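You operate a simulated robot arm through the tools that you are given. There is no shell and no other tool. Be economical: measure what you need, move in short steps, check, and stop when the job is done.

You run a simulated robot arm. Do the job below in one go: nothing can be reset, and whatever is moved stays where it is left.

## Task
Take the grey roller from the folding table top and put it on top of the wrapped present.
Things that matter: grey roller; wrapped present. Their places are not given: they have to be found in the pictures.

It is judged by the outcome, as a careful person would: the job done as asked, and still so three seconds after it is handed in. It fails if anything else is knocked over, pushed out of place, dropped, spilled or broken.

## Robot
A 7-joint arm with a two-finger parallel gripper, fixed in place. Base frame: the origin is at the foot of the arm, x ahead of it, y to its left, z up; the work surface is at about z = 0. Lengths are in m, angles in degrees, forces in N, time in s.
With the tool pointing down near the work surface it reaches from about 0.22 to 0.58 m from the base axis. Its first joint turns from -66.0 to 66.0 degrees. Payload 2.5 kg.
The TCP is the grasp point between the finger pads, 0.023 m short of the fingertips. In the tool frame z runs along the fingers and y along their closing line. The gripper opens to 0.094 m. The fingers are 0.038 m wide and 0.01 m thick; the gripper's body (0.054 by 0.096 m) begins 0.039 m behind the TCP.
Orientation is told as [roll, pitch, yaw] about the base's x, y, z axes, in that order, counted from this pose: with the fingers straight down and closing along the base's y, the tool's x points along the base's -x, its y along +y and its z along -z.

## Interface
- The arm moves only by the tool apply_moves. Its argument "motion" is a list of rows, each a list of 5 numbers: the opening, from 0 (shut) to 1 (fully open), then the shift along the tool's x, y, z in mm, then the turn about the tool's z in degrees. In form: [[gripper, tx, ty, tz, spin], ...]. A call has 1 to 20 rows; each row shifts and turns the commanded pose from where the row before left it, along the tool's axes as they then stand. A row lasts 0.2 s, in which the tool goes at most 0.05 m and 8.6 degrees; a call with a longer step from one row to the next is refused whole, and so is a gripper value outside its range. A pose out of reach is approached as far as the arm can. The call stops where the force on the tool passes 40 N (or 10 N more than at its start, if that is more) or the arm is blocked; 0.2 s more then pass. Each finger travels about 0.108 m/s and halts on what it meets, pressing with about 32 N; the grip force reading is that of the motor and also rises with nothing between the fingers. The clock runs only during rows and for 0.2 s after the last one: add rows that do not move to give the fingers time. It gives the time, the measured TCP pose, the force on the tool (base axes), the opening and the grip force at its end, in the units of the frame above (readings bear some noise).
- Cameras (640 x 400 px; columns grow to the right, rows downward): "scene" is fixed at [0.1239, -0.4275, 0.5351]; the picture's right is [0.68, -0.73, 0.00], its down [-0.53, -0.49, -0.70] and it looks along [0.51, 0.47, -0.72] (base axes); focal length 299 px, centre (320, 200). "wrist" rides on the gripper at [-0.039, 0, -0.044] in the tool frame; the picture's right is [0.00, -1.00, 0.00], its down [0.97, 0.00, -0.24] and it looks along [0.24, 0.00, 0.97] (tool axes); focal length 218 px, centre (320, 200).
- capture(camera): a new picture of that camera. The clock stands still meanwhile.
- pixel_to_xyz(camera, pixels): for up to 12 pixels [column, row] of the newest picture of that camera ("zoom" is the newest enlarged one), the place [x, y, z] in the base frame of the surface seen there, good to about 0.002 m, but the place of the scene camera against the robot may be out by one fixed shift of up to 0.012 m in any direction. The clock stands still meanwhile.
- enlarge(camera, box): a new picture of the part [left, top, right, bottom] of that camera's present view, enlarged. The clock stands still meanwhile.
- finish_job(): hands the job in; it is judged then, once.

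Work in short steps. Measure before you move; look again where a grasp or a placing could have gone wrong, and mend it. You have 60 turns and 22 pictures in all, those below and enlarged ones among them. Open the gripper and draw the arm clear of the work before you hand the job in, unless the task says otherwise; then end with one line.

The tools are called as a command line: name --pt "numbers of a row" for each row, then --argument value for the rest, lists and objects as JSON in quotes. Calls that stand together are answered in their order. apply_moves: Moves the arm, as the interface text tells. Its arguments: {"type":"object","properties":{"motion":{"type":"array"}},"required":["motion"]} The other tools are called the same way: capture (camera) takes a picture; pixel_to_xyz (camera, pixels) gives the place of the surface under pixels of a picture; enlarge (camera, box) takes an enlarged picture of a part of a camera's view; finish_job () hands the job in.

At the start:

```text
time_s: 0.0
tool_pos: [0.3183, -0.2419, 0.3231]
ee_rot: [0.1, 0.0, 0.0]
ft_force: [-0.5, 0.3, 0.2]
width: 0.0939
finger_force: 0.0
```

scene: 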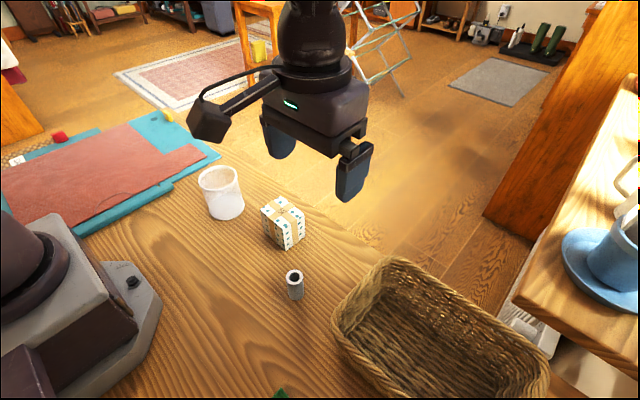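
wrist: 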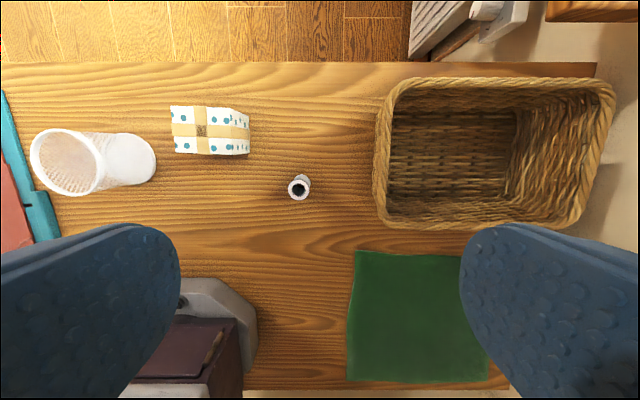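

The grey roller is standing upright at about wrist (299,187), and the present is at (210,130). I'll enlarge both and measure them.

enlarge --camera "wrist" --box '[150, 90, 342, 210]'

pixel_to_xyz --camera "wrist" --pixels '[[299, 179], [299, 196], [290, 187], [308, 187], [305, 177], [299, 210], [201, 130], [185, 115], [220, 145], [242, 130], [178, 148], [378, 150]]'

enlarge --camera "scene" --box '[230, 180, 358, 310]'

```text
3.33 times, centred on (246, 150) of wrist
```

zoom: 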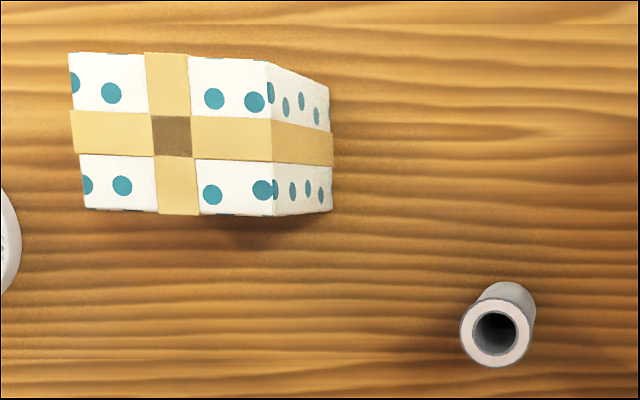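

```text
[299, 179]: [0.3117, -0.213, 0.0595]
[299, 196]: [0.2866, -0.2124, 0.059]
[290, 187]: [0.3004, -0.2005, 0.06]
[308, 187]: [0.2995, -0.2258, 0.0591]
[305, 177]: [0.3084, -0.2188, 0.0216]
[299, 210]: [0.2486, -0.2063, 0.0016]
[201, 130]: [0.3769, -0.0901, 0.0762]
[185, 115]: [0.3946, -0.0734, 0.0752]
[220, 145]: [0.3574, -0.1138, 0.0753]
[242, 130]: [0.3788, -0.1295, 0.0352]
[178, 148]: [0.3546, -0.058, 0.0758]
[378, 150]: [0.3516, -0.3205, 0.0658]
```

```text
3.08 times, centred on (294, 245) of scene
```

zoom: 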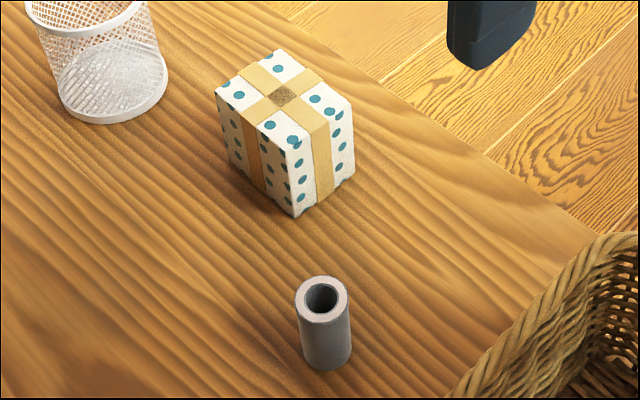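

Roller: centre about (0.299, -0.213), top at z 0.059, about 26 mm across and standing. Present: top centre about (0.377, -0.090), z 0.076. I'll line up above the roller, descend partway and check, and also measure the mesh cup.

pixel_to_xyz --camera "wrist" --pixels '[[101, 170], [68, 132], [140, 160], [33, 155]]'

apply_moves --pt "1 10 15 0 0" --pt "1 9 14 20 0" --pt "1 0 0 40 0" --pt "1 0 0 40 0" --pt "1 0 0 40 0" --pt "1 0 0 30 0" --pt "1 0 0 0 0"

capture --camera "wrist"

```text
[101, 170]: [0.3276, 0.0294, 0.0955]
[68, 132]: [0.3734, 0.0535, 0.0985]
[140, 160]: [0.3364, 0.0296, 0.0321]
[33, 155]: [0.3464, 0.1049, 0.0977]
```

```text
time_s: 1.6
tool_pos: [0.2975, -0.2111, 0.1514]
ee_rot: [0.0, 0.0, 0.0]
ft_force: [0.8, -0.3, 1.0]
width: 0.0942
finger_force: 0.0
```

```text
17 pictures are left
```

wrist: 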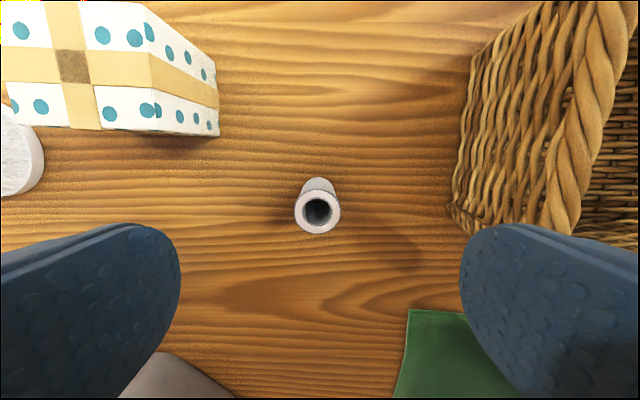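

The roller is now at wrist (317,212). I'll re-measure it, the basket edge and the present's top corners from here.

pixel_to_xyz --camera "wrist" --pixels '[[298, 212], [337, 212], [317, 194], [317, 230], [555, 200], [480, 222], [458, 190], [72, 66], [100, 125], [12, 120], [148, 50], [90, 10]]'

```text
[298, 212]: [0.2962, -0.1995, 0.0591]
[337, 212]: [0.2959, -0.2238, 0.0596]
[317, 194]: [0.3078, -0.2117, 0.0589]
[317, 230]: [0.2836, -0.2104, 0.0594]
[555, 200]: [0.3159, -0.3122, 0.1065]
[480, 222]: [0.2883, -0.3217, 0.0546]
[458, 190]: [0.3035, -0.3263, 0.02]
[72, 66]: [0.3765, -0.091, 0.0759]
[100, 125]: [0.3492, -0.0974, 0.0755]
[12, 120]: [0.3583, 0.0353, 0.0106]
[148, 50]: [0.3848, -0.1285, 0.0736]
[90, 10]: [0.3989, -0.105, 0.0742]
```

The roller centre is (0.296, -0.2115), nearly under the TCP, and the basket rim at y -0.312 is clear. I'll descend to z≈0.037 and close.

apply_moves --pt "1 1.5 0 30 0" --pt "1 0 0 30 0" --pt "1 0 0 30 0" --pt "1 0 0 15 0" --pt "1 0 0 9 0" --pt "1 0 0 0 0" --pt "0.6 0 0 0 0" --pt "0.4 0 0 0 0" --pt "0.2 0 0 0 0" --pt "0 0 0 0 0" --pt "0 0 0 0 0" --pt "0 0 0 0 0"

```text
time_s: 4.2
tool_pos: [0.2973, -0.2107, 0.0389]
ee_rot: [0.0, -0.1, 0.0]
ft_force: [-0.1, -0.3, -0.4]
width: 0.0309
finger_force: 32.0
```

The grip holds at 31 mm width and 32 N, which matches the roller's diameter. I'll lift straight up and look.

apply_moves --pt "0 0 0 -10 0" --pt "0 0 0 -30 0" --pt "0 0 0 -40 0" --pt "0 0 0 -40 0" --pt "0 0 0 0 0"

capture --camera "wrist"

```text
time_s: 5.4
tool_pos: [0.2977, -0.2101, 0.1592]
ee_rot: [0.1, 0.0, 0.0]
ft_force: [0.8, 0.6, 0.1]
width: 0.0305
finger_force: 32.1
```

```text
16 pictures are left
```

wrist: 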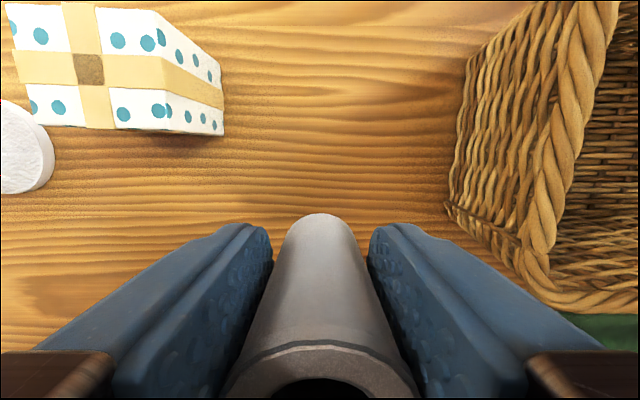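

The roller is held upright, with its bottom at about z 0.12. I'll move above the present's centre (0.377, -0.0905) and look before lowering.

apply_moves --pt "0 -20 30 0 0" --pt "0 -20 30 0 0" --pt "0 -20 30 0 0" --pt "0 -20 30 0 0" --pt "0 0 0 0 0" --pt "0 0 0 0 0"

capture --camera "wrist"

capture --camera "scene"

```text
time_s: 6.8
tool_pos: [0.3767, -0.0915, 0.1581]
ee_rot: [0.0, 0.0, 0.0]
ft_force: [-1.0, -0.3, 0.0]
width: 0.0306
finger_force: 32.3
```

```text
15 pictures are left
```

wrist: 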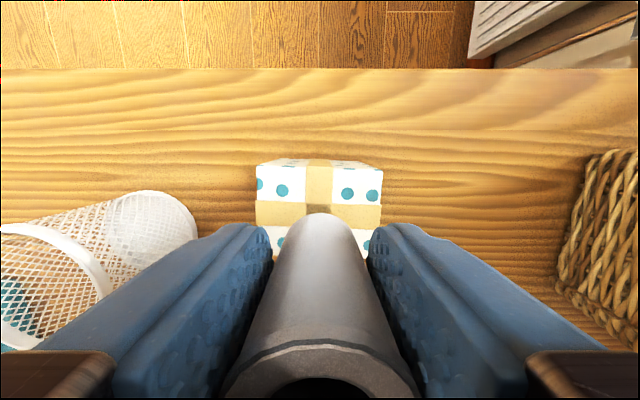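

```text
14 pictures are left
```

scene: 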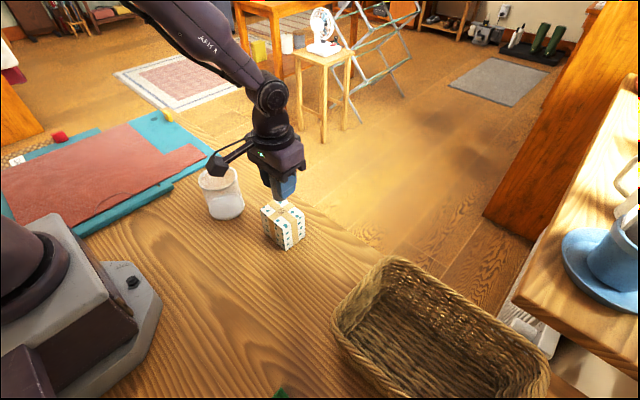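

The roller lines up with the present: its edges at columns 256–382 centre on 319. Contact should come at TCP z≈0.114, so I'll lower to about 0.117 first.

apply_moves --pt "0 0 1 20 0" --pt "0 0 0 14 0" --pt "0 0 0 6 0" --pt "0 0 0 0 0" --pt "0 0 0 0 0"

enlarge --camera "scene" --box '[240, 160, 336, 256]'

```text
time_s: 8.0
tool_pos: [0.3775, -0.0897, 0.1184]
ee_rot: [0.0, 0.0, -0.1]
ft_force: [-0.1, 0.2, -0.1]
width: 0.0304
finger_force: 31.6
```

```text
4.17 times, centred on (288, 208) of scene
```

zoom: 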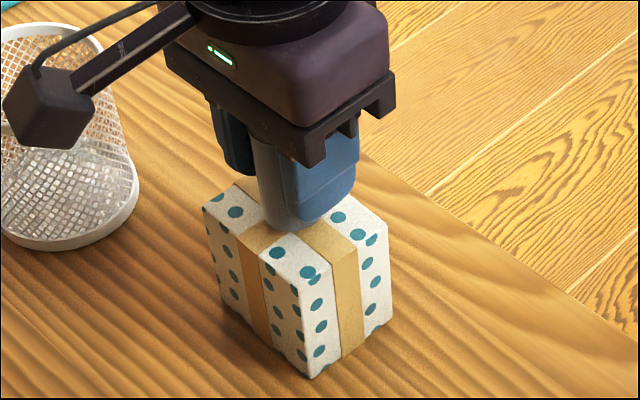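

There is no contact yet at TCP z 0.118. I'll lower in small steps and watch the force.

apply_moves --pt "0 0 0 2 0" --pt "0 0 0 1 0" --pt "0 0 0 0 0"

```text
time_s: 8.8
tool_pos: [0.3763, -0.0912, 0.1159]
ee_rot: [0.0, 0.0, -0.1]
ft_force: [-0.1, -0.2, -0.8]
width: 0.0304
finger_force: 32.3
```

The force is still about zero at 0.116, so I'll go 1 mm lower.

apply_moves --pt "0 0 0 1 0" --pt "0 0 0 0 0"

```text
time_s: 9.4
tool_pos: [0.3778, -0.09, 0.115]
ee_rot: [0.0, 0.0, 0.0]
ft_force: [0.9, -0.3, -0.2]
width: 0.0302
finger_force: 32.2
```

Still no contact at 0.115; another 1 mm.

apply_moves --pt "0 0 0 1 0" --pt "0 0 0 0 0"

```text
time_s: 10.0
tool_pos: [0.3759, -0.0916, 0.1131]
ee_rot: [0.0, 0.1, 0.0]
ft_force: [-0.6, 0.1, 3.0]
width: 0.0303
finger_force: 31.6
```

Fz has risen to 3 N, so contact is starting. I'll go 0.5 mm further to confirm.

apply_moves --pt "0 0 0 0.5 0" --pt "0 0 0 0 0"

```text
time_s: 10.6
tool_pos: [0.3771, -0.0897, 0.1122]
ee_rot: [0.0, 0.0, 0.1]
ft_force: [-5.4, 0.7, 13.9]
width: 0.0299
finger_force: 32.1
```

That is firm contact at 14 N. I'll ease back 0.5 mm and open the fingers slowly, about 10 mm clear on each side.

apply_moves --pt "0 0 0 -0.5 0" --pt "0.3 0 0 0 0" --pt "0.36 0 0 0 0" --pt "0.45 0 0 0 0" --pt "0.55 0 0 0 0" --pt "0.6 0 0 0 0" --pt "0.6 0 0 0 0"

capture --camera "wrist"

```text
time_s: 12.2
tool_pos: [0.3773, -0.0912, 0.1138]
ee_rot: [0.1, 0.0, 0.0]
ft_force: [-0.3, -0.6, -0.3]
width: 0.0564
finger_force: 0.1
```

```text
12 pictures are left
```

wrist: 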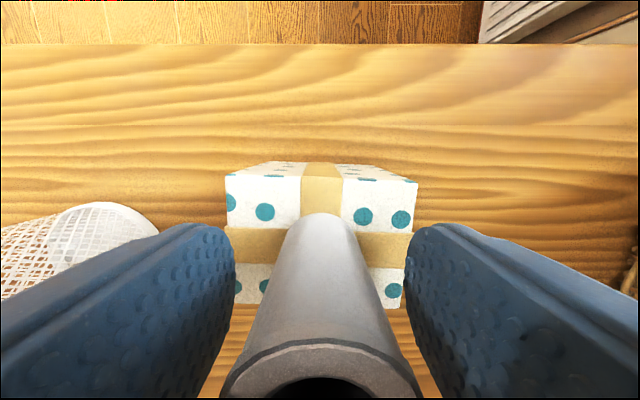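

The roller stands on the present and both fingers are clear of it. I'll raise the arm straight up, slowly at first.

apply_moves --pt "0.6 0 0 -5 0" --pt "0.6 0 0 -15 0" --pt "0.6 0 0 -20 0" --pt "0.6 0 0 -30 0" --pt "0.6 0 0 -40 0" --pt "0.6 0 0 -40 0" --pt "1 30 0 -10 0" --pt "1 40 0 0 0" --pt "1 40 0 0 0" --pt "1 0 0 0 0"

capture --camera "scene"

capture --camera "wrist"

```text
time_s: 14.4
tool_pos: [0.2654, -0.0904, 0.2737]
ee_rot: [0.0, 0.0, 0.1]
ft_force: [0.6, -0.4, 0.3]
width: 0.0939
finger_force: 0.0
```

```text
11 pictures are left
```

scene: 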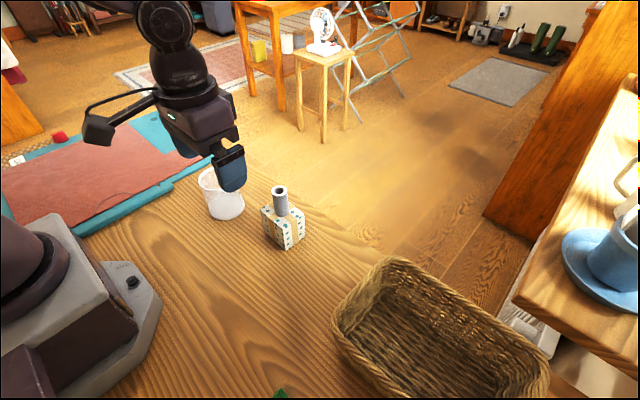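

```text
10 pictures are left
```

wrist: 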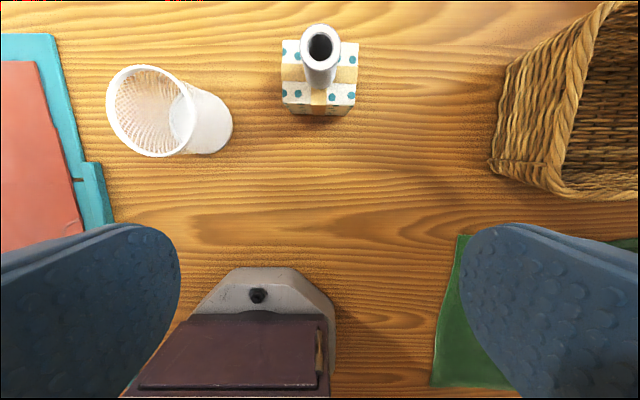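

The pictures show the roller standing centred on the present at scene (280,200). Nothing else has moved, the gripper is open and the arm is clear, so I'm handing in.

finish_job

```text
The job is handed in.
```

The grey roller is standing upright on top of the wrapped present; nothing else was moved, and the arm is clear with the gripper open.
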